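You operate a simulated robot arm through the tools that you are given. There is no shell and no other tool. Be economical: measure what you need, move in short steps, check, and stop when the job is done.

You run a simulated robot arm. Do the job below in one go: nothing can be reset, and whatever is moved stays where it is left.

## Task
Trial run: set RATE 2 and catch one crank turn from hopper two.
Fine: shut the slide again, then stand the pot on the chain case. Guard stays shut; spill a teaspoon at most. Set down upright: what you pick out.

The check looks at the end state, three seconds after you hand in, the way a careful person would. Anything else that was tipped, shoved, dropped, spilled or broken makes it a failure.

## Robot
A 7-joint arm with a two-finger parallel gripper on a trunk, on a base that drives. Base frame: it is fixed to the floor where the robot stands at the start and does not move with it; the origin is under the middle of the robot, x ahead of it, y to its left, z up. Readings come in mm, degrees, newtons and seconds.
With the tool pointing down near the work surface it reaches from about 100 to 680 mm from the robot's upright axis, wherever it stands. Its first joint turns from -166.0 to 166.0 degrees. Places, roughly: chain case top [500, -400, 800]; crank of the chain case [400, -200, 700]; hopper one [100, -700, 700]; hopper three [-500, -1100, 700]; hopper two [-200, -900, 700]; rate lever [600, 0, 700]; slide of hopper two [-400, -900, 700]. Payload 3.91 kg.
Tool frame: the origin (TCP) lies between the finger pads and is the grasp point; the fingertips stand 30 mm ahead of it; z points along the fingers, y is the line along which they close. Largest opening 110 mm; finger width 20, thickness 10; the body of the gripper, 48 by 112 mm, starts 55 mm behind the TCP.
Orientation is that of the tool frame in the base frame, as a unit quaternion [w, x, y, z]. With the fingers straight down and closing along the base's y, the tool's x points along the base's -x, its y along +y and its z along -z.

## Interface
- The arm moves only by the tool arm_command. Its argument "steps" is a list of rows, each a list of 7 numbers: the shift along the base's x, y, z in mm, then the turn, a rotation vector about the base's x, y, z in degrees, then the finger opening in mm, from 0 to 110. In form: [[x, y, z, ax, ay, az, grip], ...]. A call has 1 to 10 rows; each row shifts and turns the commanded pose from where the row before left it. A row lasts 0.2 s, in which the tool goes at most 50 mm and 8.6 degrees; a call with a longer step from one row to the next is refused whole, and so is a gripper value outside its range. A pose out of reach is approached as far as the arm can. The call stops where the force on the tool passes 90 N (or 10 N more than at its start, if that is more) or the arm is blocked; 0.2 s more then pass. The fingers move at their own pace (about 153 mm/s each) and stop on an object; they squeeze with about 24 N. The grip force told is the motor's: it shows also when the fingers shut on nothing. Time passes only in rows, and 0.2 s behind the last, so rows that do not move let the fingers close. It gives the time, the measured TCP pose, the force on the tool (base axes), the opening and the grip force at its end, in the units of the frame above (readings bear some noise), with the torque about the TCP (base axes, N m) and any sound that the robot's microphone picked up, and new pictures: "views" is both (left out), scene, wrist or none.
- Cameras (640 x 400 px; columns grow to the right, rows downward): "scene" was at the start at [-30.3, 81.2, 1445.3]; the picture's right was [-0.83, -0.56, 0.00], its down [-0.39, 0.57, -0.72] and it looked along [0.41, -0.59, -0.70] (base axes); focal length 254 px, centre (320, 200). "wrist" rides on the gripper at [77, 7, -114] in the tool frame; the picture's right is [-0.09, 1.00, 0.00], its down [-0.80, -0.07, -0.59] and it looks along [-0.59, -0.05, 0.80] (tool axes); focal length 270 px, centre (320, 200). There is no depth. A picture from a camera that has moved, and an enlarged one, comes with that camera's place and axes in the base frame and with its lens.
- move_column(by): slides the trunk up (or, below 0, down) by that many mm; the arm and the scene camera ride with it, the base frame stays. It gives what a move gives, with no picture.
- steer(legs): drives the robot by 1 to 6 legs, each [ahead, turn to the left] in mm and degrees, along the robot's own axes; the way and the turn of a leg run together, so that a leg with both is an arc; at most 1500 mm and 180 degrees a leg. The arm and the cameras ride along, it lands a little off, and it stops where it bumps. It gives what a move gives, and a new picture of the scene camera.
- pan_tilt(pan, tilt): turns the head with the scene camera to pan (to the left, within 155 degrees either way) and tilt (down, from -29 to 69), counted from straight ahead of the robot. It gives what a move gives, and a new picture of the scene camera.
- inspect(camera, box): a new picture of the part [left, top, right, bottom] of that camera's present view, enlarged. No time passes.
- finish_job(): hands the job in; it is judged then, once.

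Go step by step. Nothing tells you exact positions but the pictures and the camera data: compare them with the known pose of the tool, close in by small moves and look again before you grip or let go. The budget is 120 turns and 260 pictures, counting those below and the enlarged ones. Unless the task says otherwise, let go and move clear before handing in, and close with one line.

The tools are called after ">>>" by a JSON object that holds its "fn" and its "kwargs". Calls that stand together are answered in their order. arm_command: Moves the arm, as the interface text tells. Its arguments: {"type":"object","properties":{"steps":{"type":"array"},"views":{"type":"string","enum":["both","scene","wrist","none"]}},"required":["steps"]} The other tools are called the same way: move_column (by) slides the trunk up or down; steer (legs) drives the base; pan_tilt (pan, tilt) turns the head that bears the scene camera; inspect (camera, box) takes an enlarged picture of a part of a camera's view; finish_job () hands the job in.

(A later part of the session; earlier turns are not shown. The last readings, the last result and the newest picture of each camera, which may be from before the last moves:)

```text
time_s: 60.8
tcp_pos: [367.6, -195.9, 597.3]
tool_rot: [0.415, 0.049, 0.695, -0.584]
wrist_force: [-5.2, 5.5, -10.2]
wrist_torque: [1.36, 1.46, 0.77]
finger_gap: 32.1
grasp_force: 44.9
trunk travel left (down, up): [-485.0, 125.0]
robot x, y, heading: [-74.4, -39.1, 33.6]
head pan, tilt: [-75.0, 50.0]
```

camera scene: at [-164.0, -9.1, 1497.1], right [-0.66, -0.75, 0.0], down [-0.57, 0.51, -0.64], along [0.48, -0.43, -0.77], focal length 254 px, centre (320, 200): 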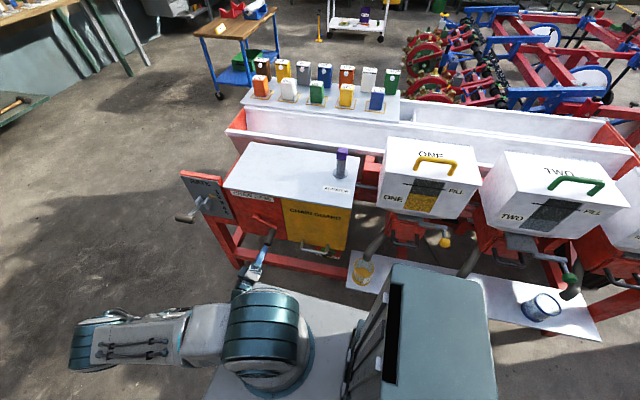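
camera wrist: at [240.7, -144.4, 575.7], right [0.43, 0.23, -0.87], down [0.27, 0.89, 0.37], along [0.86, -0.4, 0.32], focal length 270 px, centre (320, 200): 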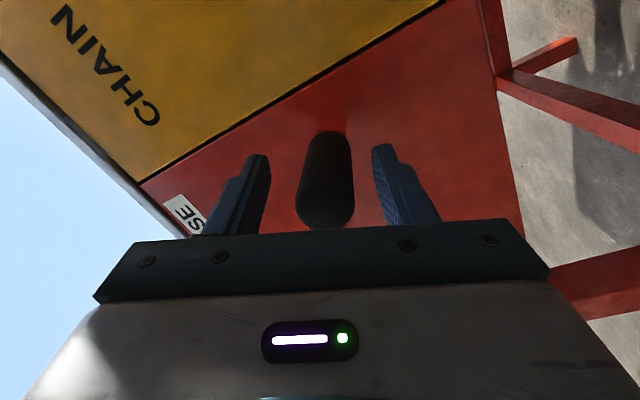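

Good, low force. Continuing to ~177°.

>>> {"fn": "arm_command", "kwargs": {"steps": [[6.9, 4.5, -8, 4.1, -6.3, 0, 0], [7.8, 5.1, -6.9, 4.1, -6.3, 0, 0], [8.4, 5.5, -5.6, 4.1, -6.3, 0, 0], [9, 5.8, -4.3, 4.1, -6.3, 0, 0], [9.4, 6.1, -2.8, 4.1, -6.3, 0, 0], [9.6, 6.2, -1.4, 4.1, -6.3, 0, 0], [0, 0, 0, 0, 0, 0, 0]], "views": "both"}}

```text
time_s: 62.4
tcp_pos: [419.2, -160.5, 569.3]
tool_rot: [0.598, 0.32, 0.63, -0.378]
wrist_force: [-26.1, 45.1, 1.8]
wrist_torque: [-0.24, 0.22, 2.21]
finger_gap: 33.0
grasp_force: 45.2
trunk travel left (down, up): [-485.0, 125.0]
robot x, y, heading: [-72.2, -39.5, 33.7]
head pan, tilt: [-75.0, 50.0]
camera scene: at [-166.5, -5.9, 1496.9], right [-0.66, -0.75, 0.0], down [-0.58, 0.5, -0.64], along [0.48, -0.43, -0.76], focal length 254 px, centre (320, 200)
camera wrist: at [361.0, -62.4, 492.8], right [0.86, 0.51, 0.0], down [-0.3, 0.51, 0.8], along [0.41, -0.69, 0.6], focal length 270 px, centre (320, 200)
```

scene: 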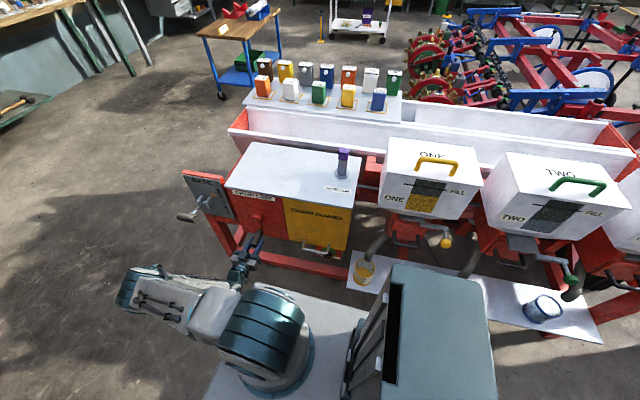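
wrist: 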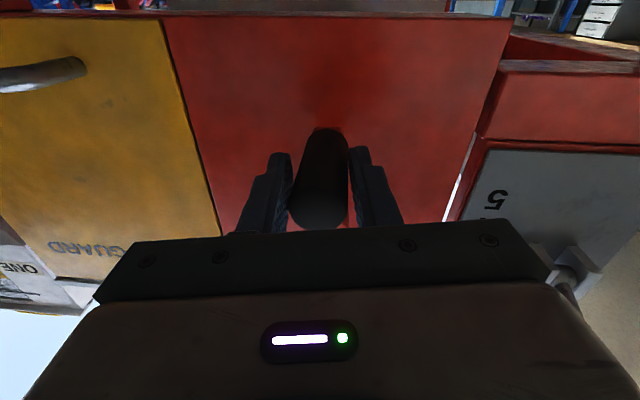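

At ~178°, some push along n; I'll ease out 3 mm while continuing to ~207°.

>>> {"fn": "arm_command", "kwargs": {"steps": [[9.0, 7.2, 0.2, 4.1, -6.3, 0, 0], [9.0, 7.1, 1.6, 4.1, -6.3, 0, 0], [8.7, 7.0, 3.1, 4.1, -6.3, 0, 0], [8.3, 6.7, 4.6, 4.1, -6.3, 0, 0], [0, 0, 0, 0, 0, 0, 0]], "views": "none"}}

```text
time_s: 63.6
tcp_pos: [454.2, -135.1, 578.8]
tool_rot: [0.67, 0.477, 0.531, -0.206]
wrist_force: [-12.9, 22.3, -6.7]
wrist_torque: [-0.56, -0.29, 1.92]
finger_gap: 33.3
grasp_force: 44.9
trunk travel left (down, up): [-485.0, 125.0]
robot x, y, heading: [-78.3, -40.2, 33.5]
head pan, tilt: [-75.0, 50.0]
```

>>> {"fn": "arm_command", "kwargs": {"steps": [[7.8, 6.0, 5.9, 4.1, -6.3, 0, 0], [7.2, 5.6, 7.1, 4.1, -6.3, 0, 0], [6.7, 4.4, 8.2, 4.1, -6.3, 0, 0], [5.8, 3.8, 9.3, 4.1, -6.3, 0, 0], [4.7, 3.1, 10, 4.1, -6.3, 0, 0], [3.6, 2.3, 10.7, 4.1, -6.3, 0, 0], [0, 0, 0, 0, 0, 0, 0]], "views": "both"}}

```text
time_s: 65.2
tcp_pos: [491.4, -109.0, 630.0]
tool_rot: [0.69, 0.645, 0.319, 0.075]
wrist_force: [-1.5, 23.8, -5.9]
wrist_torque: [-1.47, -1.0, 1.03]
finger_gap: 31.4
grasp_force: 44.8
trunk travel left (down, up): [-485.0, 125.0]
robot x, y, heading: [-75.2, -36.9, 33.6]
head pan, tilt: [-75.0, 50.0]
camera scene: at [-164.4, -6.5, 1497.0], right [-0.66, -0.75, 0.0], down [-0.57, 0.51, -0.64], along [0.48, -0.43, -0.77], focal length 254 px, centre (320, 200)
camera wrist: at [493.4, 28.0, 615.5], right [0.24, 0.11, 0.96], down [-0.97, 0.08, 0.23], along [-0.05, -0.99, 0.12], focal length 270 px, centre (320, 200)
```

scene: 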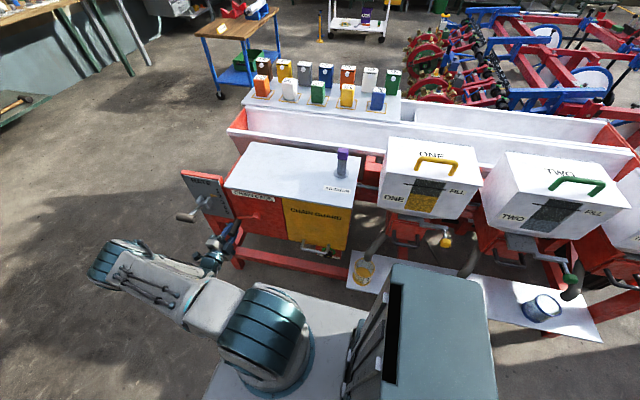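
wrist: 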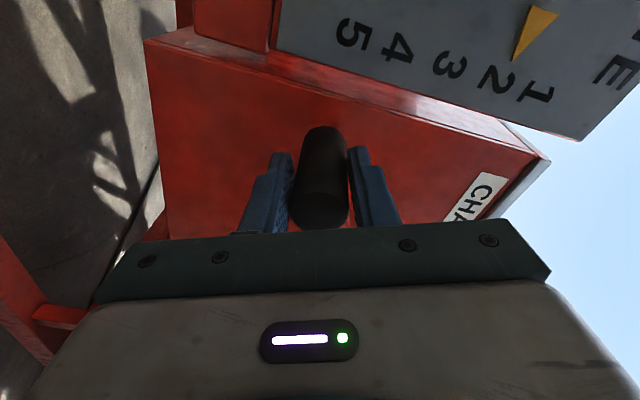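

At ~252°, going well. Continue up to ~297°, holding the roll to keep the wrist camera clear of the rate lever.

>>> {"fn": "arm_command", "kwargs": {"steps": [[2.3, 1.5, 11.2, 4.1, -6.3, 0, 0], [1.2, 0.8, 11.4, 4.1, -6.3, 0, 0], [-0.2, -0.1, 11.5, 0, 0, 0, 0], [-1.3, -0.9, 11.4, 0, 0, 0, 0], [-2.6, -1.7, 11.1, 0, 0, 0, 0], [-3.9, -2.5, 10.6, 0, 0, 0, 0], [0, 0, 0, 0, 0, 0, 0]], "views": "both"}}

```text
time_s: 66.8
tcp_pos: [484.6, -115.0, 697.8]
tool_rot: [0.674, 0.681, 0.236, 0.164]
wrist_force: [-3.7, 8.6, -10.0]
wrist_torque: [-1.31, -1.66, -1.26]
finger_gap: 31.0
grasp_force: 45.0
trunk travel left (down, up): [-485.0, 125.0]
robot x, y, heading: [-78.1, -41.4, 33.2]
head pan, tilt: [-75.0, 50.0]
camera scene: at [-164.4, -7.3, 1497.1], right [-0.67, -0.75, 0.0], down [-0.57, 0.51, -0.64], along [0.48, -0.43, -0.77], focal length 254 px, centre (320, 200)
camera wrist: at [489.3, 22.7, 702.2], right [0.03, -0.03, 1.0], down [-1.0, 0.06, 0.03], along [-0.06, -1.0, -0.03], focal length 270 px, centre (320, 200)
```

scene: 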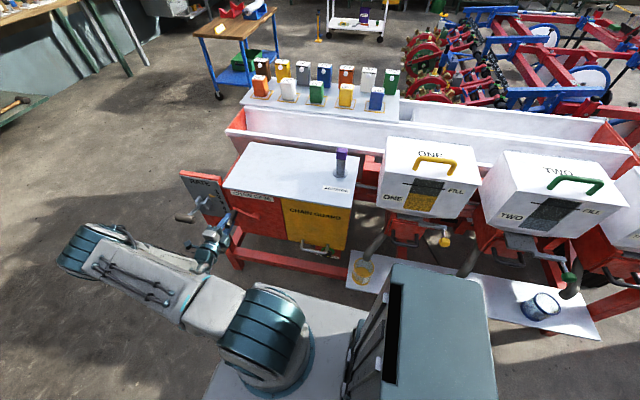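
wrist: 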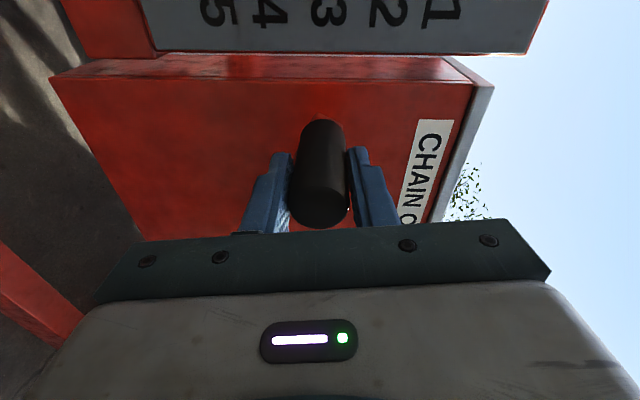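

At 297°. Continuing to 342° with roll.

>>> {"fn": "arm_command", "kwargs": {"steps": [[-4.9, -3.2, 9.8, 4.1, -6.3, 0, 0], [-5.9, -3.9, 9.1, 4.1, -6.3, 0, 0], [-6.9, -4.5, 8, 4.1, -6.3, 0, 0], [-7.8, -5.1, 6.9, 4.1, -6.3, 0, 0], [-8.4, -5.5, 5.6, 4.1, -6.3, 0, 0], [-9, -5.8, 4.3, 4.1, -6.3, 0, 0], [0, 0, 0, 0, 0, 0, 0]], "views": "both"}}

```text
time_s: 68.4
tcp_pos: [444.1, -143.1, 741.4]
tool_rot: [0.554, 0.717, -0.033, 0.423]
wrist_force: [29.1, -27.2, -6.0]
wrist_torque: [-0.19, -0.73, -1.28]
finger_gap: 29.6
grasp_force: 44.9
trunk travel left (down, up): [-485.0, 125.0]
robot x, y, heading: [-77.8, -37.4, 33.0]
head pan, tilt: [-75.0, 50.0]
camera scene: at [-160.9, -11.3, 1497.4], right [-0.67, -0.75, 0.0], down [-0.57, 0.51, -0.64], along [0.48, -0.43, -0.77], focal length 254 px, centre (320, 200)
camera wrist: at [427.4, -19.7, 799.7], right [-0.57, -0.42, 0.71], down [-0.81, 0.18, -0.55], along [0.11, -0.89, -0.44], focal length 270 px, centre (320, 200)
```

scene: 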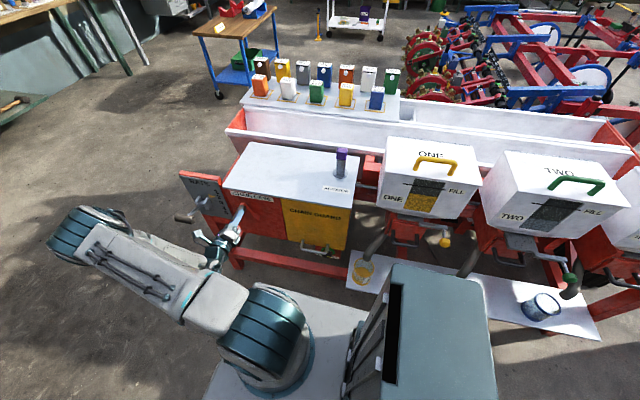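
wrist: 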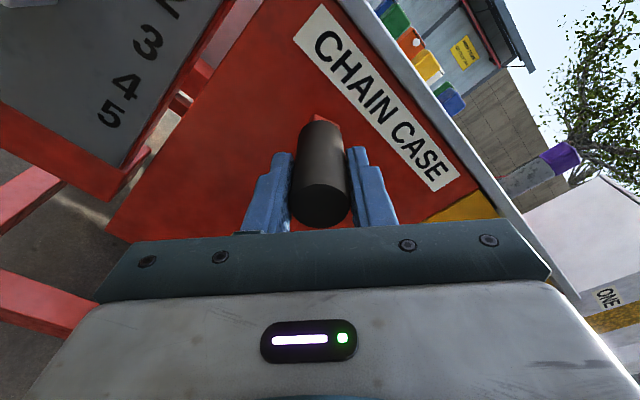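

>>> {"fn": "arm_command", "kwargs": {"steps": [[-8.9, -6.9, 2.8, 4.1, -6.3, 0, 0], [-9.1, -7.0, 1.4, 4.1, -6.3, 0, 0], [-3.9, -2.5, 0.2, 1.6, -2.5, 0, 0], [0, 0, 0, 0, 0, 0, 0]], "views": "both"}}

```text
time_s: 69.4
tcp_pos: [423.4, -159.6, 745.3]
tool_rot: [0.482, 0.699, -0.141, 0.51]
wrist_force: [22.3, -18.3, 12.1]
wrist_torque: [0.37, -0.35, 1.12]
finger_gap: 29.4
grasp_force: 45.1
trunk travel left (down, up): [-485.0, 125.0]
robot x, y, heading: [-74.8, -39.8, 33.5]
head pan, tilt: [-75.0, 50.0]
camera scene: at [-163.1, -10.5, 1497.3], right [-0.66, -0.75, 0.0], down [-0.57, 0.51, -0.64], along [0.48, -0.43, -0.77], focal length 254 px, centre (320, 200)
camera wrist: at [387.7, -46.6, 817.3], right [-0.72, -0.52, 0.45], down [-0.65, 0.28, -0.71], along [0.24, -0.8, -0.54], focal length 270 px, centre (320, 200)
```

scene: 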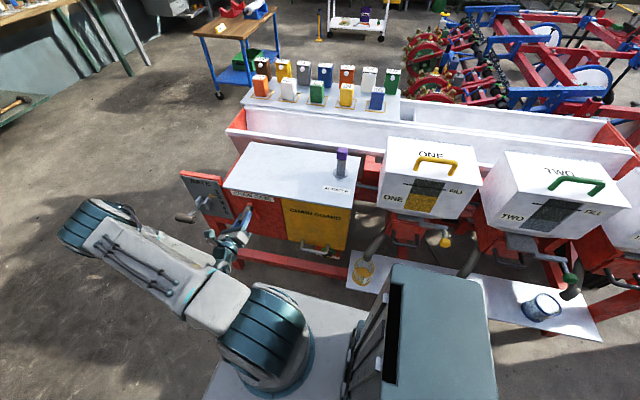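
wrist: 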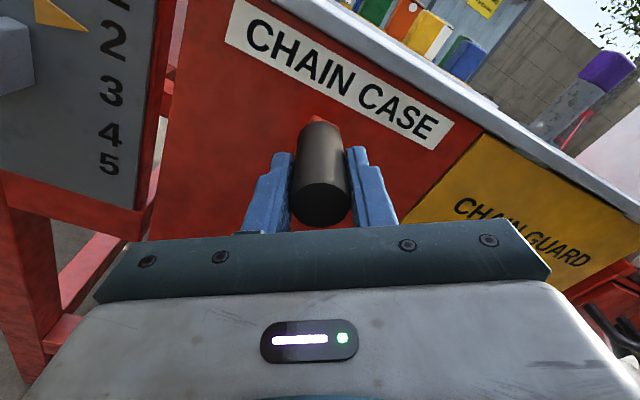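

Full turn done, handle back at 12 o'clock. Releasing and retracting, then unrolling.

>>> {"fn": "arm_command", "kwargs": {"steps": [[0, 0, 0, 0, 0, 0, 70], [0, 0, 0, 0, 0, 0, 70], [-22, 34, 0, 0, 0, 0, 70], [-22, 34, 0, 0, 0, 0, 70], [-16, 25, 0, 0, 0, 0, 70]], "views": "wrist"}}

>>> {"fn": "arm_command", "kwargs": {"steps": [[-5, -4, 5, -4.5, 6.9, 0, 70], [-5, -4, 5, -4.5, 6.9, 0, 70], [-5, -4, 5, -4.5, 6.9, 0, 70], [-5, -4, 5, -4.5, 6.9, 0, 70], [-5, -4, 5, -4.5, 6.9, 0, 70], [-5, -4, 5, -4.5, 6.9, 0, 70], [-5, -4, 5, -4.5, 6.9, 0, 70], [-5, -4, 5, -4.5, 6.9, 0, 70], [-5, -4, 5, -4.5, 6.9, 0, 70], [-5, -4, 5, -4.5, 6.9, 0, 70]], "views": "none"}}

```text
time_s: 70.6
tcp_pos: [362.4, -64.8, 746.7]
tool_rot: [0.482, 0.7, -0.14, 0.508]
wrist_force: [-0.6, -1.2, 0.5]
wrist_torque: [0.01, -0.01, -0.01]
finger_gap: 70.3
grasp_force: 0.2
trunk travel left (down, up): [-485.0, 125.0]
robot x, y, heading: [-77.9, -37.0, 33.5]
head pan, tilt: [-75.0, 50.0]
camera wrist: at [327.4, 48.5, 817.9], right [-0.72, -0.52, 0.46], down [-0.65, 0.29, -0.71], along [0.24, -0.81, -0.54], focal length 270 px, centre (320, 200)
```

wrist: 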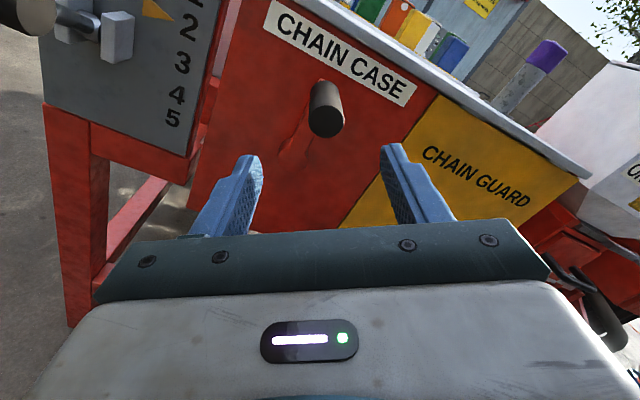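

```text
time_s: 72.8
tcp_pos: [310.8, -104.8, 794.7]
tool_rot: [0.692, 0.634, 0.343, 0.046]
wrist_force: [1.5, 0.1, 1.0]
wrist_torque: [0.0, -0.01, -0.02]
finger_gap: 69.7
grasp_force: 0.1
trunk travel left (down, up): [-485.0, 125.0]
robot x, y, heading: [-78.0, -38.3, 33.3]
head pan, tilt: [-75.0, 50.0]
```

>>> {"fn": "arm_command", "kwargs": {"steps": [[-3, 0, 5, -4.5, 6.9, 0, 70], [-3, 0, 5, -4.5, 6.9, 0, 70], [-3, 0, 5, -4.5, 6.9, 0, 70], [-3, 0, 5, -4.5, 6.9, 0, 70], [-3, 0, 5, -4.5, 6.9, 0, 70], [-3, 0, 5, -4.5, 6.9, 0, 70], [-3, 0, 5, -4.5, 6.9, 0, 70], [-3, 0, 5, -4.5, 6.9, 0, 70], [-3, 0, 5, -4.5, 6.9, 0, 70], [0, 0, 0, 0, 0, 0, 70]], "views": "none"}}

>>> {"fn": "arm_command", "kwargs": {"steps": [[-3, -2, 6, 6.9, 4.5, 0, 70], [-3, -2, 6, 6.9, 4.5, 0, 70], [-3, -2, 6, 6.9, 4.5, 0, 70], [-3, -2, 6, 6.9, 4.5, 0, 70], [-3, -2, 6, 6.9, 4.5, 0, 70], [-3, -2, 6, 6.9, 4.5, 0, 70], [-3, -2, 6, 6.9, 4.5, 0, 70], [-3, -2, 6, 6.9, 4.5, 0, 70], [-3, -2, 6, 6.9, 4.5, 0, 70], [-3, -2, 6, 6.9, 4.5, 0, 70]], "views": "none"}}

```text
time_s: 75.0
tcp_pos: [283.5, -104.6, 840.0]
tool_rot: [0.587, 0.3, 0.639, -0.396]
wrist_force: [0.3, 0.7, 0.4]
wrist_torque: [-0.01, 0.02, -0.01]
finger_gap: 69.9
grasp_force: 0.1
trunk travel left (down, up): [-485.0, 125.0]
robot x, y, heading: [-72.3, -37.8, 33.4]
head pan, tilt: [-75.0, 50.0]
```

```text
time_s: 77.2
tcp_pos: [308.8, -108.6, 870.6]
tool_rot: [0.045, 0.409, 0.91, -0.052]
wrist_force: [-1.0, 1.5, -0.3]
wrist_torque: [-0.01, 0.0, -0.02]
finger_gap: 69.8
grasp_force: 0.1
out of reach, approached as far as the arm can: row 1, 2, 3, 4, 5
trunk travel left (down, up): [-485.0, 125.0]
robot x, y, heading: [-72.0, -36.4, 33.5]
head pan, tilt: [-75.0, 50.0]
```

Tool is almost vertical again. Fix orientation and back up toward hopper two.

>>> {"fn": "arm_command", "kwargs": {"steps": [[0, 0, 0, 3.8, 1.1, -4.3, 70], [0, 0, 0, 3.7, 1.1, -4.3, 70]], "views": "none"}}

>>> {"fn": "steer", "kwargs": {"legs": [[-500, 0]]}}

>>> {"fn": "pan_tilt", "kwargs": {"pan": -95, "tilt": 50}}

```text
time_s: 77.8
tcp_pos: [307.3, -109.3, 870.4]
tool_rot: [-0.004, 0.477, 0.879, -0.003]
wrist_force: [0.3, 0.3, 0.3]
wrist_torque: [0.03, -0.02, 0.02]
finger_gap: 70.0
grasp_force: 0.1
trunk travel left (down, up): [-485.0, 125.0]
robot x, y, heading: [-77.5, -40.3, 33.5]
head pan, tilt: [-75.0, 50.0]
```

```text
time_s: 80.8
tcp_pos: [-118.8, -390.6, 869.8]
tool_rot: [-0.001, 0.477, 0.879, -0.005]
wrist_force: [-0.4, 0.2, -0.6]
wrist_torque: [-0.02, 0.0, 0.01]
finger_gap: 70.0
grasp_force: 0.2
trunk travel left (down, up): [-485.0, 125.0]
robot x, y, heading: [-499.5, -324.0, 33.2]
head pan, tilt: [-75.0, 50.0]
camera scene: at [-592.0, -292.5, 1497.1], right [-0.66, -0.75, 0.0], down [-0.57, 0.51, -0.64], along [0.48, -0.43, -0.77], focal length 254 px, centre (320, 200)
```

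scene: 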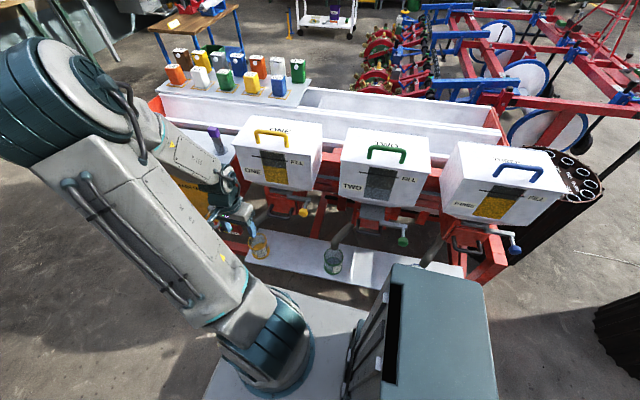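

```text
time_s: 81.6
tcp_pos: [-119.6, -390.0, 870.9]
tool_rot: [-0.001, 0.477, 0.879, -0.005]
wrist_force: [0.2, -0.4, 0.3]
wrist_torque: [-0.01, -0.03, -0.03]
finger_gap: 69.6
grasp_force: 0.0
trunk travel left (down, up): [-485.0, 125.0]
robot x, y, heading: [-501.9, -320.8, 33.5]
head pan, tilt: [-95.0, 50.0]
camera scene: at [-612.8, -308.9, 1497.1], right [-0.88, -0.48, 0.0], down [-0.37, 0.67, -0.64], along [0.31, -0.56, -0.77], focal length 254 px, centre (320, 200)
```

scene: 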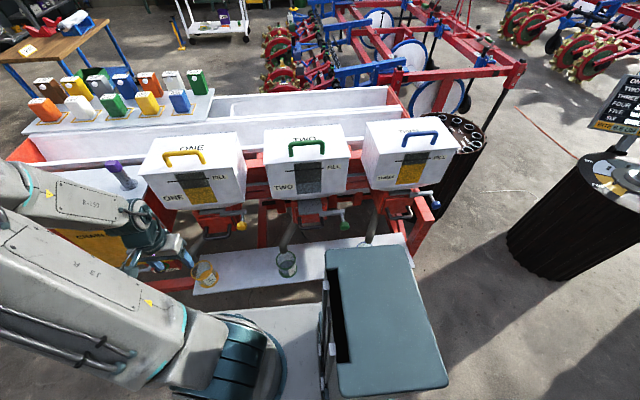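

>>> {"fn": "inspect", "kwargs": {"camera": "scene", "box": [180, 180, 380, 300]}}

>>> {"fn": "inspect", "kwargs": {"camera": "scene", "box": [260, 230, 320, 290]}}

```text
3.20 times, centred on (280, 240) of scene
camera zoom: at [-612.8, -308.9, 1497.1], right [-0.88, -0.48, 0.0], down [-0.37, 0.67, -0.64], along [0.31, -0.56, -0.77], focal length 814 px, centre (448, 72)
```

zoom: 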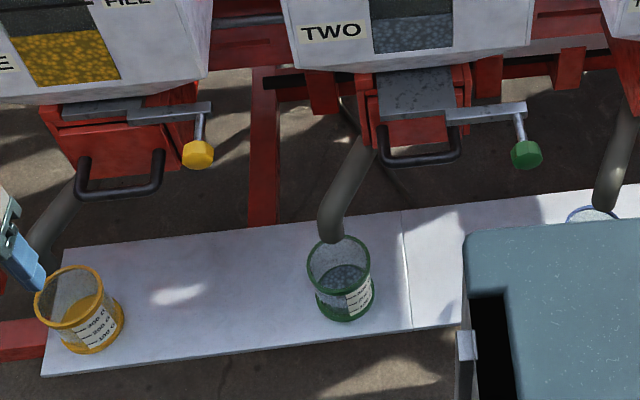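

```text
6.67 times, centred on (290, 260) of scene
camera zoom: at [-612.8, -308.9, 1497.1], right [-0.88, -0.48, 0.0], down [-0.37, 0.67, -0.64], along [0.31, -0.56, -0.77], focal length 1696 px, centre (520, -200)
```

zoom: 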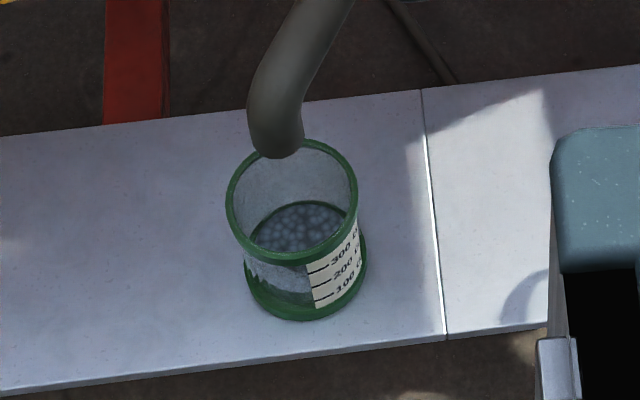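

The pot caught roughly 100+ g, nothing spilled. Now moving to the slide knob (≈(-443,-806,726)) to shut it.

>>> {"fn": "arm_command", "kwargs": {"steps": [[-29.4, -37.8, 0, 0, 0, 0, 70], [-29.4, -37.8, 0, 0, 0, 0, 70], [-29.4, -37.8, 0, 0, 0, 0, 70], [-29.4, -37.8, 0, 0, 0, 0, 70], [-29.4, -37.8, 0, 0, 0, 0, 70], [-29.4, -37.8, 0, 0, 0, 0, 70], [-29.4, -37.8, 0, 0, 0, 0, 70], [-29.4, -37.8, -10, 0, 0, 0, 70], [-29.4, -37.8, -20, 0, 0, 0, 70], [-29.4, -37.8, -20, 0, 0, 0, 70]], "views": "none"}}

>>> {"fn": "arm_command", "kwargs": {"steps": [[-29.4, -37.8, -15, 0, 0, 0, 60], [0, 0, 0, 0, 0, 0, 54]], "views": "wrist"}}

```text
refused: row 9 steps farther than a row can; nothing moved
```

```text
refused: row 1 steps farther than a row can; nothing moved
```

>>> {"fn": "arm_command", "kwargs": {"steps": [[-29.4, -37.8, 0, 0, 0, 0, 70], [-29.4, -37.8, 0, 0, 0, 0, 70], [-29.4, -37.8, 0, 0, 0, 0, 70], [-29.4, -37.8, 0, 0, 0, 0, 70], [-29.4, -37.8, 0, 0, 0, 0, 70], [-29.4, -37.8, 0, 0, 0, 0, 70], [-29.4, -37.8, 0, 0, 0, 0, 70], [-29.4, -37.8, -10, 0, 0, 0, 70], [-29.4, -37.8, -10, 0, 0, 0, 70], [-29.4, -37.8, -10, 0, 0, 0, 70]], "views": "none"}}

>>> {"fn": "arm_command", "kwargs": {"steps": [[-29.4, -37.8, -10, 0, 0, 0, 60], [0, 0, -30, 0, 0, 0, 54], [0, 0, 0, 0, 0, 0, 54]], "views": "wrist"}}

```text
time_s: 83.8
tcp_pos: [-414.6, -769.0, 840.2]
tool_rot: [-0.002, 0.477, 0.879, -0.004]
wrist_force: [0.1, 1.1, -0.3]
wrist_torque: [0.0, -0.01, 0.01]
finger_gap: 69.9
grasp_force: 0.1
trunk travel left (down, up): [-485.0, 125.0]
robot x, y, heading: [-500.6, -323.1, 33.5]
head pan, tilt: [-95.0, 50.0]
```

```text
time_s: 84.6
tcp_pos: [-442.7, -804.4, 800.7]
tool_rot: [-0.002, 0.477, 0.879, -0.005]
wrist_force: [0.1, 0.4, -0.2]
wrist_torque: [0.01, 0.07, -0.02]
finger_gap: 54.2
grasp_force: 0.1
trunk travel left (down, up): [-485.0, 125.0]
robot x, y, heading: [-500.0, -324.6, 33.6]
head pan, tilt: [-95.0, 50.0]
camera wrist: at [-477.6, -736.0, 916.4], right [0.88, 0.47, -0.01], down [0.38, -0.71, 0.6], along [0.27, -0.53, -0.8], focal length 270 px, centre (320, 200)
```

wrist: 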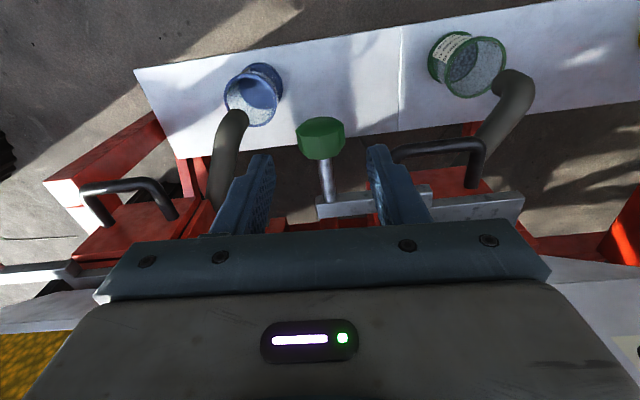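

Aligned the same way as before; descend, grip.

>>> {"fn": "arm_command", "kwargs": {"steps": [[0, -5, 0, 0, 0, 0, 54], [0, 0, -25, 0, 0, 0, 54], [0, 0, -25, 0, 0, 0, 54], [0, 0, -22, 0, 0, 0, 54], [0, 0, 0, 0, 0, 0, 54]], "views": "wrist"}}

```text
time_s: 85.8
tcp_pos: [-444.5, -811.2, 728.6]
tool_rot: [-0.002, 0.478, 0.879, -0.005]
wrist_force: [-1.1, 0.3, 0.0]
wrist_torque: [-0.02, 0.01, 0.02]
finger_gap: 54.2
grasp_force: 0.0
trunk travel left (down, up): [-485.0, 125.0]
robot x, y, heading: [-503.9, -322.4, 33.5]
head pan, tilt: [-95.0, 50.0]
camera wrist: at [-479.3, -741.4, 844.2], right [0.88, 0.47, -0.01], down [0.38, -0.71, 0.6], along [0.27, -0.53, -0.8], focal length 270 px, centre (320, 200)
```

wrist: 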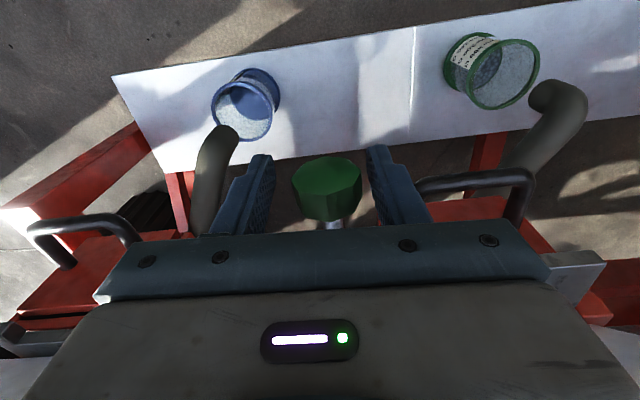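

>>> {"fn": "arm_command", "kwargs": {"steps": [[0, 0, 0, 0, 0, 0, 0], [0, 0, 0, 0, 0, 0, 0], [0, 0, 0, 0, 0, 0, 0], [5.5, -8.4, 0, 0, 0, 0, 0], [5.5, -8.4, 0, 0, 0, 0, 0], [5.5, -8.4, 0, 0, 0, 0, 0], [5.5, -8.4, 0, 0, 0, 0, 0], [4.4, -6.7, 0, 0, 0, 0, 0], [0, 0, 0, 0, 0, 0, 0]], "views": "wrist"}}

```text
time_s: 87.8
tcp_pos: [-413.6, -847.8, 727.6]
tool_rot: [-0.004, 0.477, 0.879, -0.002]
wrist_force: [16.9, 33.8, 0.6]
wrist_torque: [-0.45, -0.35, 1.04]
finger_gap: 34.2
grasp_force: 45.3
trunk travel left (down, up): [-485.0, 125.0]
robot x, y, heading: [-506.1, -326.5, 33.8]
head pan, tilt: [-95.0, 50.0]
camera wrist: at [-447.5, -779.8, 844.2], right [0.88, 0.47, -0.01], down [0.38, -0.71, 0.59], along [0.27, -0.53, -0.81], focal length 270 px, centre (320, 200)
```

wrist: 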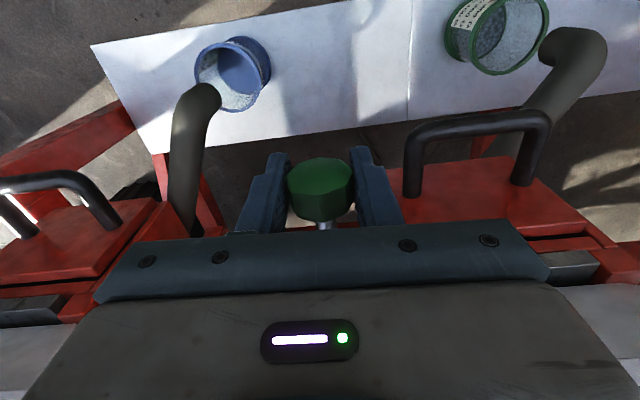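

Slide is back at its shut position. A last light push, then release and lift away.

>>> {"fn": "arm_command", "kwargs": {"steps": [[2, -3, 0, 0, 0, 0, 0], [0, 0, 0, 0, 0, 0, 0], [0, 0, 0, 0, 0, 0, 54], [0, 0, 0, 0, 0, 0, 54], [0, 0, 40, 0, 0, 0, 54], [0, 0, 45, 0, 0, 0, 54], [-20, 31, 30, 0, 0, 0, 60], [-20, 31, 30, 0, 0, 0, 100]], "views": "both"}}

>>> {"fn": "inspect", "kwargs": {"camera": "wrist", "box": [180, 60, 500, 240]}}

```text
time_s: 89.6
tcp_pos: [-453.6, -792.0, 875.2]
tool_rot: [-0.002, 0.477, 0.879, -0.005]
wrist_force: [0.0, -0.3, -0.5]
wrist_torque: [0.01, -0.03, 0.01]
finger_gap: 99.9
grasp_force: 0.0
trunk travel left (down, up): [-485.0, 125.0]
robot x, y, heading: [-503.1, -321.8, 33.8]
head pan, tilt: [-95.0, 50.0]
camera scene: at [-613.3, -308.3, 1497.0], right [-0.88, -0.48, 0.0], down [-0.37, 0.67, -0.64], along [0.31, -0.57, -0.77], focal length 254 px, centre (320, 200)
camera wrist: at [-487.7, -723.2, 991.2], right [0.88, 0.47, -0.01], down [0.38, -0.71, 0.6], along [0.27, -0.53, -0.8], focal length 270 px, centre (320, 200)
```

scene: 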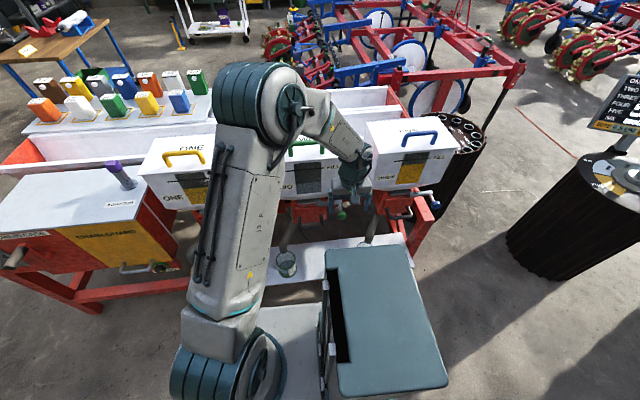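
wrist: 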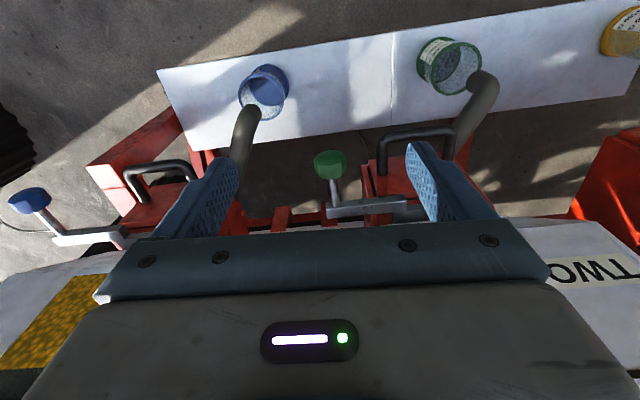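

```text
2.00 times, centred on (340, 150) of wrist
camera zoom: at [-487.7, -723.2, 991.2], right [0.88, 0.47, -0.01], down [0.38, -0.71, 0.6], along [0.27, -0.53, -0.8], focal length 541 px, centre (280, 300)
```

zoom: 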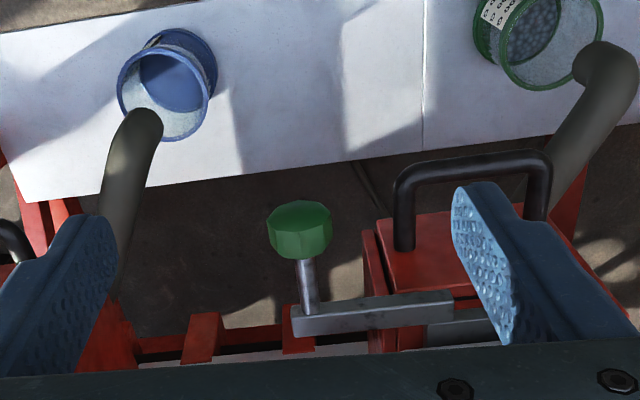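

Slide two is shut. Next: pick the pot with a near-horizontal grip from the front. I'll retract, back up 300 mm for a good arm posture, and lower the trunk.

>>> {"fn": "arm_command", "kwargs": {"steps": [[-22, 34, 0, 0, 0, 0, 100], [-22, 34, 0, 0, 0, 0, 100]], "views": "none"}}

>>> {"fn": "steer", "kwargs": {"legs": [[-300, 0]]}}

>>> {"fn": "move_column", "kwargs": {"by": -200}}

>>> {"fn": "pan_tilt", "kwargs": {"pan": -70, "tilt": 45}}

```text
time_s: 90.2
tcp_pos: [-498.4, -724.6, 873.1]
tool_rot: [-0.002, 0.478, 0.879, -0.005]
wrist_force: [0.3, 0.2, 0.5]
wrist_torque: [-0.02, 0.01, 0.01]
finger_gap: 100.0
grasp_force: 0.1
trunk travel left (down, up): [-485.0, 125.0]
robot x, y, heading: [-498.5, -320.9, 33.4]
head pan, tilt: [-95.0, 50.0]
```

```text
time_s: 92.2
tcp_pos: [-743.1, -889.5, 873.5]
tool_rot: [-0.002, 0.475, 0.88, -0.005]
wrist_force: [-0.4, -0.5, 0.8]
wrist_torque: [0.01, 0.07, 0.0]
finger_gap: 100.2
grasp_force: 0.0
trunk travel left (down, up): [-485.0, 125.0]
robot x, y, heading: [-745.2, -485.4, 33.3]
head pan, tilt: [-95.0, 50.0]
camera scene: at [-859.5, -473.2, 1497.0], right [-0.88, -0.48, 0.0], down [-0.37, 0.67, -0.64], along [0.31, -0.56, -0.77], focal length 254 px, centre (320, 200)
```

scene: 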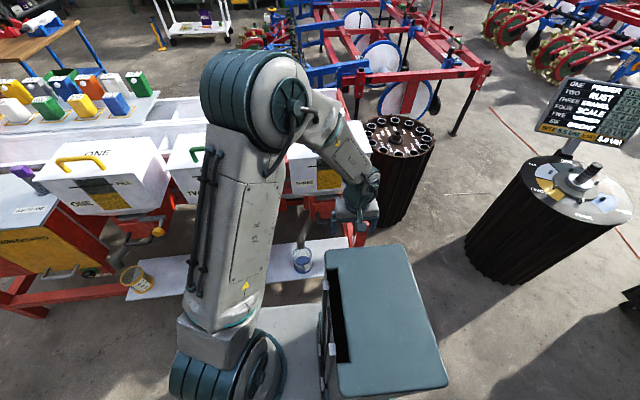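

```text
time_s: 94.4
tcp_pos: [-743.2, -889.6, 673.2]
tool_rot: [-0.002, 0.476, 0.88, -0.006]
wrist_force: [0.2, -0.6, 0.3]
wrist_torque: [-0.01, -0.02, 0.0]
finger_gap: 99.7
grasp_force: 0.0
trunk travel left (down, up): [-285.0, 325.0]
robot x, y, heading: [-750.1, -490.3, 33.4]
head pan, tilt: [-95.0, 50.0]
```

```text
time_s: 95.3
tcp_pos: [-742.6, -888.9, 673.3]
tool_rot: [-0.002, 0.476, 0.879, -0.005]
wrist_force: [-0.3, 0.0, -0.5]
wrist_torque: [-0.02, 0.01, 0.01]
finger_gap: 99.9
grasp_force: 0.1
trunk travel left (down, up): [-285.0, 325.0]
robot x, y, heading: [-750.0, -489.1, 33.5]
head pan, tilt: [-70.0, 45.0]
camera scene: at [-830.7, -453.7, 1304.0], right [-0.59, -0.8, 0.0], down [-0.57, 0.42, -0.71], along [0.57, -0.42, -0.71], focal length 254 px, centre (320, 200)
```

scene: 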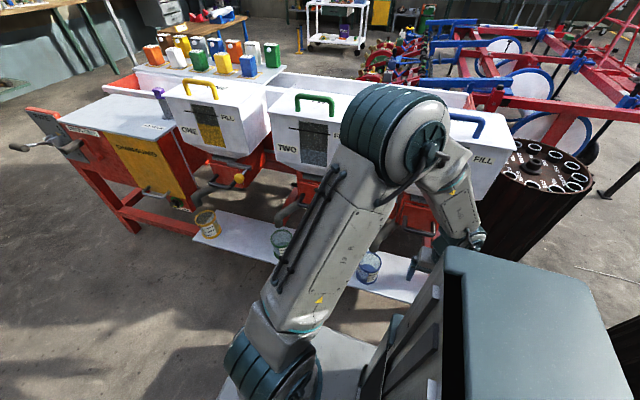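

Swinging the arm to a staging point in front of the green pot, then tilting the tool to near horizontal.

>>> {"fn": "arm_command", "kwargs": {"steps": [[35, 27.8, 0, 0, 0, 0, 100], [35, 27.8, 0, 0, 0, 0, 100], [35, 27.8, 0, 0, 0, 0, 100], [35, 27.8, 0, 0, 0, 0, 100], [35, 27.8, 0, 0, 0, 0, 100], [35, 27.8, 0, 0, 0, 0, 100], [35, 27.8, -15, 0, 0, 0, 100], [35, 27.8, -15, 0, 0, 0, 100], [35, 27.8, -15, 0, 0, 0, 100], [35, 27.8, -15, 0, 0, 0, 100]], "views": "none"}}

>>> {"fn": "arm_command", "kwargs": {"steps": [[32, 32, -15, 0, 0, 0, 100], [20, 35, -15, 0, 0, 0, 100], [0, 0, -15, -7, -4.6, 0, 100], [0, 0, -15, -7, -4.6, 0, 100], [0, 0, -15, -7, -4.6, 0, 100], [0, 0, -15, -7, -4.6, 0, 100], [0, 0, 0, -7, -4.6, 0, 100], [0, 0, 0, -7, -4.6, 0, 100], [0, 0, 0, -7, -4.6, 0, 100], [0, 0, 0, -7, -4.6, 0, 100]], "views": "both"}}

```text
time_s: 97.5
tcp_pos: [-392.4, -610.9, 612.7]
tool_rot: [-0.002, 0.475, 0.88, -0.005]
wrist_force: [0.0, 0.0, 0.0]
wrist_torque: [-0.02, -0.01, 0.04]
finger_gap: 99.9
grasp_force: 0.0
trunk travel left (down, up): [-285.0, 325.0]
robot x, y, heading: [-753.3, -486.1, 33.6]
head pan, tilt: [-70.0, 45.0]
```

```text
time_s: 99.7
tcp_pos: [-340.6, -543.5, 522.4]
tool_rot: [0.486, 0.398, 0.732, -0.265]
wrist_force: [-0.4, 0.0, 0.1]
wrist_torque: [0.03, -0.02, 0.0]
finger_gap: 99.6
grasp_force: 0.1
trunk travel left (down, up): [-285.0, 325.0]
robot x, y, heading: [-754.6, -485.8, 33.9]
head pan, tilt: [-70.0, 45.0]
camera scene: at [-830.7, -453.7, 1304.0], right [-0.59, -0.81, 0.0], down [-0.57, 0.42, -0.71], along [0.57, -0.42, -0.71], focal length 254 px, centre (320, 200)
camera wrist: at [-407.5, -426.0, 497.7], right [0.86, 0.51, 0.08], down [-0.19, 0.16, 0.97], along [0.48, -0.84, 0.23], focal length 270 px, centre (320, 200)
```

scene: 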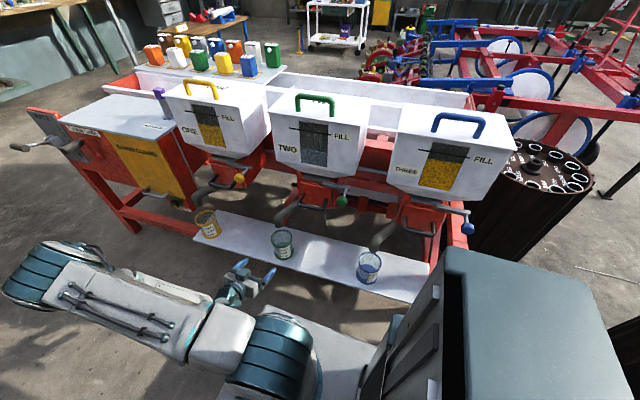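
wrist: 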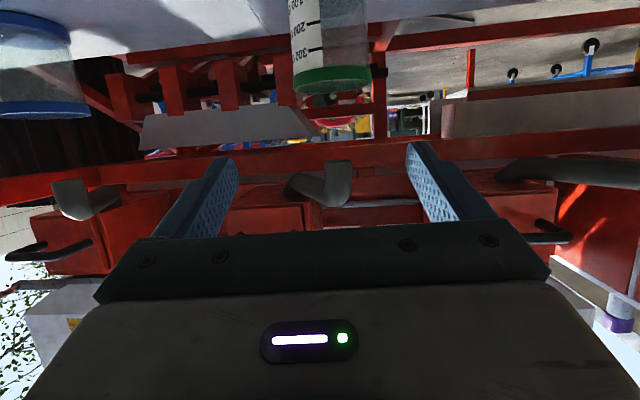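

>>> {"fn": "inspect", "kwargs": {"camera": "scene", "box": [190, 190, 350, 310]}}

```text
3.33 times, centred on (270, 250) of scene
camera zoom: at [-830.7, -453.7, 1304.0], right [-0.59, -0.81, 0.0], down [-0.57, 0.42, -0.71], along [0.57, -0.42, -0.71], focal length 848 px, centre (487, 33)
```

zoom: 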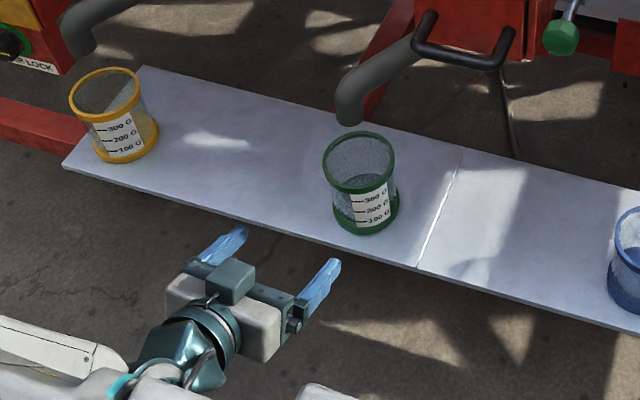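

Pot base is at z≈340, rim ≈457, axis at about (u 570, n −460). Moving to pre-grasp just in front of it.

>>> {"fn": "arm_command", "kwargs": {"steps": [[12.1, -13.2, -23, -1.7, -1.1, 0, 110], [12.1, -13.2, -23, -1.7, -1.1, 0, 110], [12.1, -13.2, -23, -1.7, -1.1, 0, 110], [12.1, -13.2, -23, -1.7, -1.1, 0, 110], [0, 0, 0, 0, 0, 0, 110]], "views": "both"}}

>>> {"fn": "inspect", "kwargs": {"camera": "scene", "box": [190, 190, 350, 310]}}

```text
time_s: 100.9
tcp_pos: [-292.3, -596.4, 431.6]
tool_rot: [0.534, 0.38, 0.695, -0.294]
wrist_force: [0.1, -0.2, -0.8]
wrist_torque: [0.0, -0.01, 0.03]
finger_gap: 109.8
grasp_force: 0.0
trunk travel left (down, up): [-285.0, 325.0]
robot x, y, heading: [-751.1, -486.6, 33.7]
head pan, tilt: [-70.0, 45.0]
camera scene: at [-830.6, -453.5, 1304.0], right [-0.59, -0.81, 0.0], down [-0.57, 0.42, -0.71], along [0.57, -0.42, -0.71], focal length 254 px, centre (320, 200)
camera wrist: at [-356.2, -484.0, 387.4], right [0.85, 0.52, 0.08], down [-0.26, 0.27, 0.93], along [0.46, -0.81, 0.37], focal length 270 px, centre (320, 200)
```

scene: 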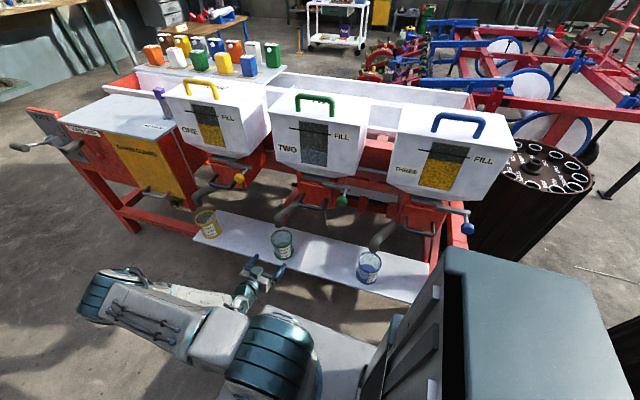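
wrist: 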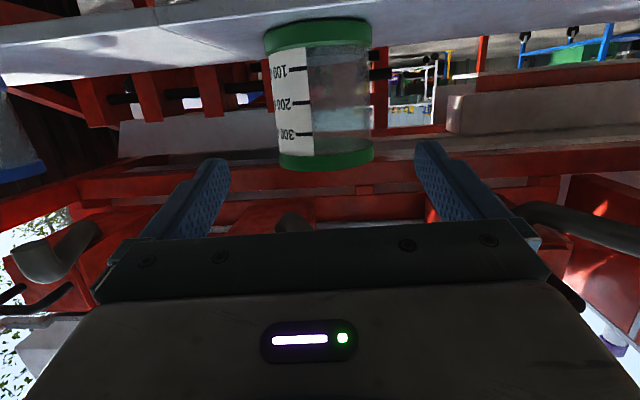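

```text
3.33 times, centred on (270, 250) of scene
camera zoom: at [-830.6, -453.5, 1304.0], right [-0.59, -0.81, 0.0], down [-0.57, 0.42, -0.71], along [0.57, -0.42, -0.71], focal length 848 px, centre (487, 33)
```

zoom: 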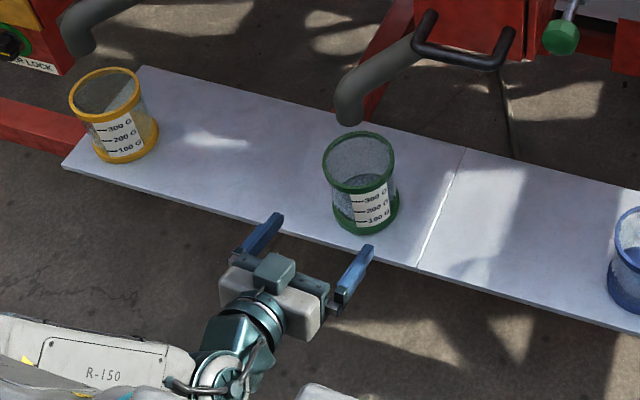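

Laterally centred. Advancing halfway and checking finger clearance on both sides.

>>> {"fn": "arm_command", "kwargs": {"steps": [[14.7, -22.6, -7, 0, 0, 0, 110], [14.7, -22.6, -7, 0, 0, 0, 110], [0, 0, 0, 0, 0, 0, 110]], "views": "wrist"}}

>>> {"fn": "inspect", "kwargs": {"camera": "scene", "box": [230, 210, 330, 285]}}

```text
time_s: 101.7
tcp_pos: [-263.8, -643.5, 417.1]
tool_rot: [0.535, 0.38, 0.695, -0.294]
wrist_force: [-0.6, -0.4, 0.8]
wrist_torque: [0.0, 0.0, -0.05]
finger_gap: 110.0
grasp_force: 0.1
trunk travel left (down, up): [-285.0, 325.0]
robot x, y, heading: [-748.2, -487.7, 33.5]
head pan, tilt: [-70.0, 45.0]
camera wrist: at [-327.6, -530.4, 372.8], right [0.85, 0.52, 0.08], down [-0.26, 0.27, 0.93], along [0.46, -0.81, 0.37], focal length 270 px, centre (320, 200)
```

wrist: 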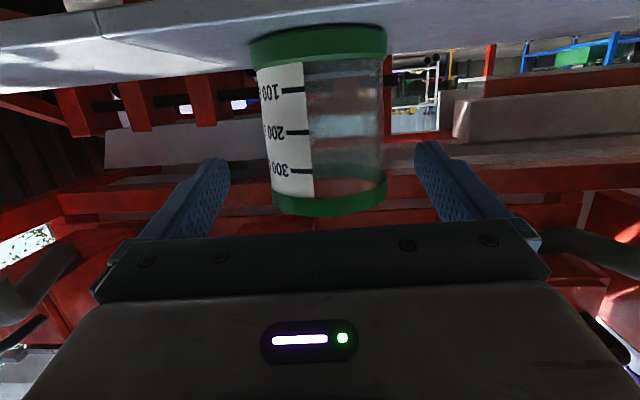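

```text
5.33 times, centred on (280, 248) of scene
camera zoom: at [-830.6, -453.5, 1304.0], right [-0.59, -0.81, 0.0], down [-0.57, 0.42, -0.71], along [0.57, -0.42, -0.71], focal length 1357 px, centre (533, -53)
```

zoom: 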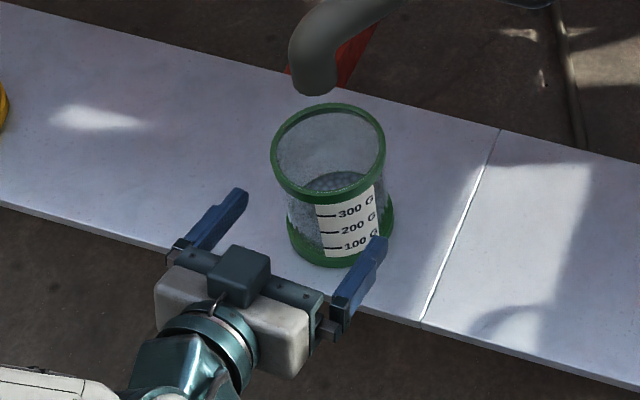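

Centred within 3 mm. Sliding the fingers round the pot.

>>> {"fn": "arm_command", "kwargs": {"steps": [[11, -15, -5, 0, 0, 0, 110], [10.7, -15.3, -5, 0, 0, 0, 110], [10.4, -15.6, -5, 0, 0, 0, 110], [0, 0, 0, 0, 0, 0, 110]], "views": "wrist"}}

>>> {"fn": "inspect", "kwargs": {"camera": "scene", "box": [230, 210, 330, 285]}}

```text
time_s: 102.7
tcp_pos: [-229.6, -689.0, 402.3]
tool_rot: [0.535, 0.38, 0.695, -0.294]
wrist_force: [0.7, 0.0, 0.6]
wrist_torque: [-0.04, -0.03, -0.03]
finger_gap: 110.0
grasp_force: 0.0
trunk travel left (down, up): [-285.0, 325.0]
robot x, y, heading: [-749.7, -486.4, 33.4]
head pan, tilt: [-70.0, 45.0]
camera wrist: at [-294.1, -575.7, 358.0], right [0.85, 0.52, 0.08], down [-0.26, 0.27, 0.93], along [0.46, -0.81, 0.37], focal length 270 px, centre (320, 200)
```

wrist: 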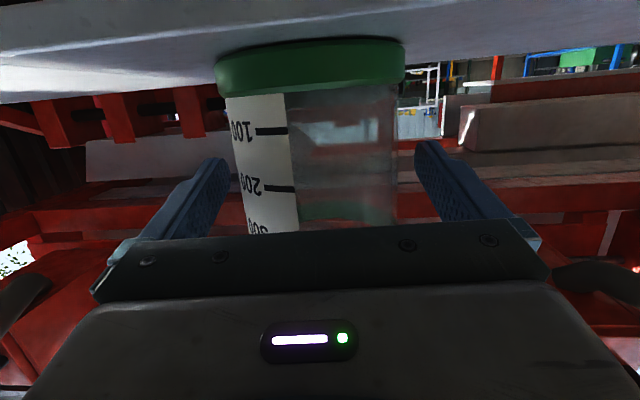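

```text
5.33 times, centred on (280, 248) of scene
camera zoom: at [-830.5, -453.5, 1304.0], right [-0.59, -0.81, 0.0], down [-0.57, 0.42, -0.71], along [0.57, -0.42, -0.71], focal length 1357 px, centre (533, -53)
```

zoom: 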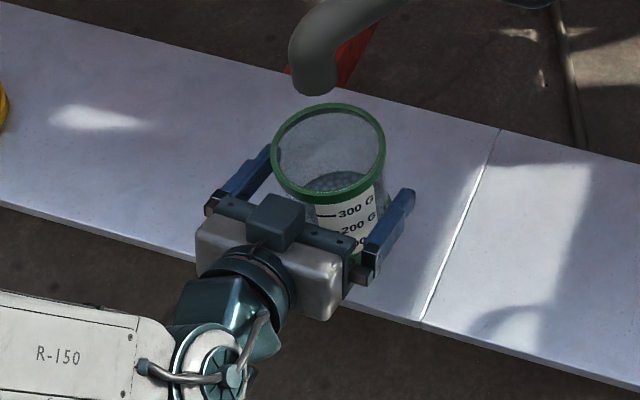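

Fingers straddle the pot. Closing gently and lifting a few mm.

>>> {"fn": "arm_command", "kwargs": {"steps": [[0, 0, 0, 0, 0, 0, 60], [0, 0, 0, 0, 0, 0, 60], [0, 0, 0, 0, 0, 0, 60]], "views": "none"}}

>>> {"fn": "arm_command", "kwargs": {"steps": [[0, 0, 4, 0, 0, 0, 60], [0, 0, 6, 0, 0, 0, 60], [0, 0, 5, 0, 0, 0, 60], [0, 0, 0, 0, 0, 0, 60]], "views": "wrist"}}

>>> {"fn": "inspect", "kwargs": {"camera": "scene", "box": [230, 210, 330, 285]}}

```text
time_s: 103.5
tcp_pos: [-229.1, -688.3, 402.5]
tool_rot: [0.535, 0.379, 0.696, -0.293]
wrist_force: [-0.2, -0.3, 0.6]
wrist_torque: [-0.02, -0.03, -0.06]
finger_gap: 83.5
grasp_force: 24.3
trunk travel left (down, up): [-285.0, 325.0]
robot x, y, heading: [-747.8, -487.6, 33.5]
head pan, tilt: [-70.0, 45.0]
```

```text
time_s: 104.5
tcp_pos: [-231.5, -687.4, 417.8]
tool_rot: [0.535, 0.379, 0.696, -0.294]
wrist_force: [-0.1, -0.2, -1.8]
wrist_torque: [0.01, 0.05, -0.02]
finger_gap: 83.4
grasp_force: 24.2
trunk travel left (down, up): [-285.0, 325.0]
robot x, y, heading: [-748.6, -488.9, 33.4]
head pan, tilt: [-70.0, 45.0]
camera wrist: at [-295.0, -574.7, 373.4], right [0.85, 0.52, 0.08], down [-0.26, 0.27, 0.93], along [0.46, -0.81, 0.37], focal length 270 px, centre (320, 200)
```

wrist: 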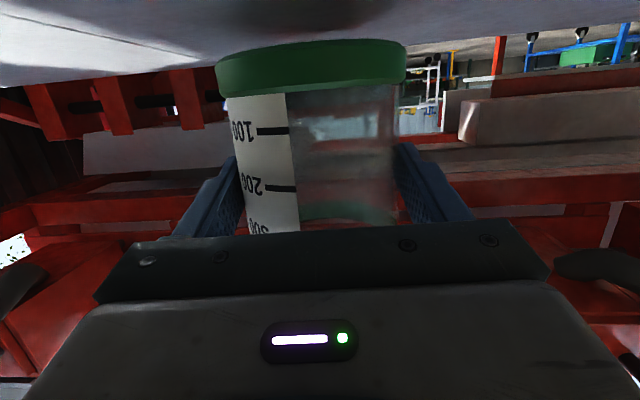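

```text
5.33 times, centred on (280, 248) of scene
camera zoom: at [-830.5, -453.6, 1304.0], right [-0.59, -0.81, 0.0], down [-0.57, 0.42, -0.71], along [0.57, -0.42, -0.71], focal length 1357 px, centre (533, -53)
```

zoom: 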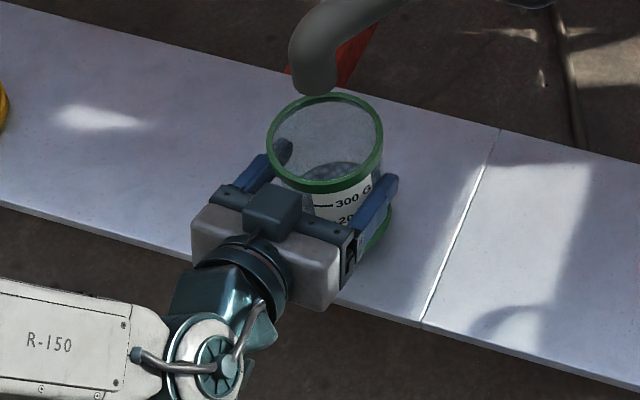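

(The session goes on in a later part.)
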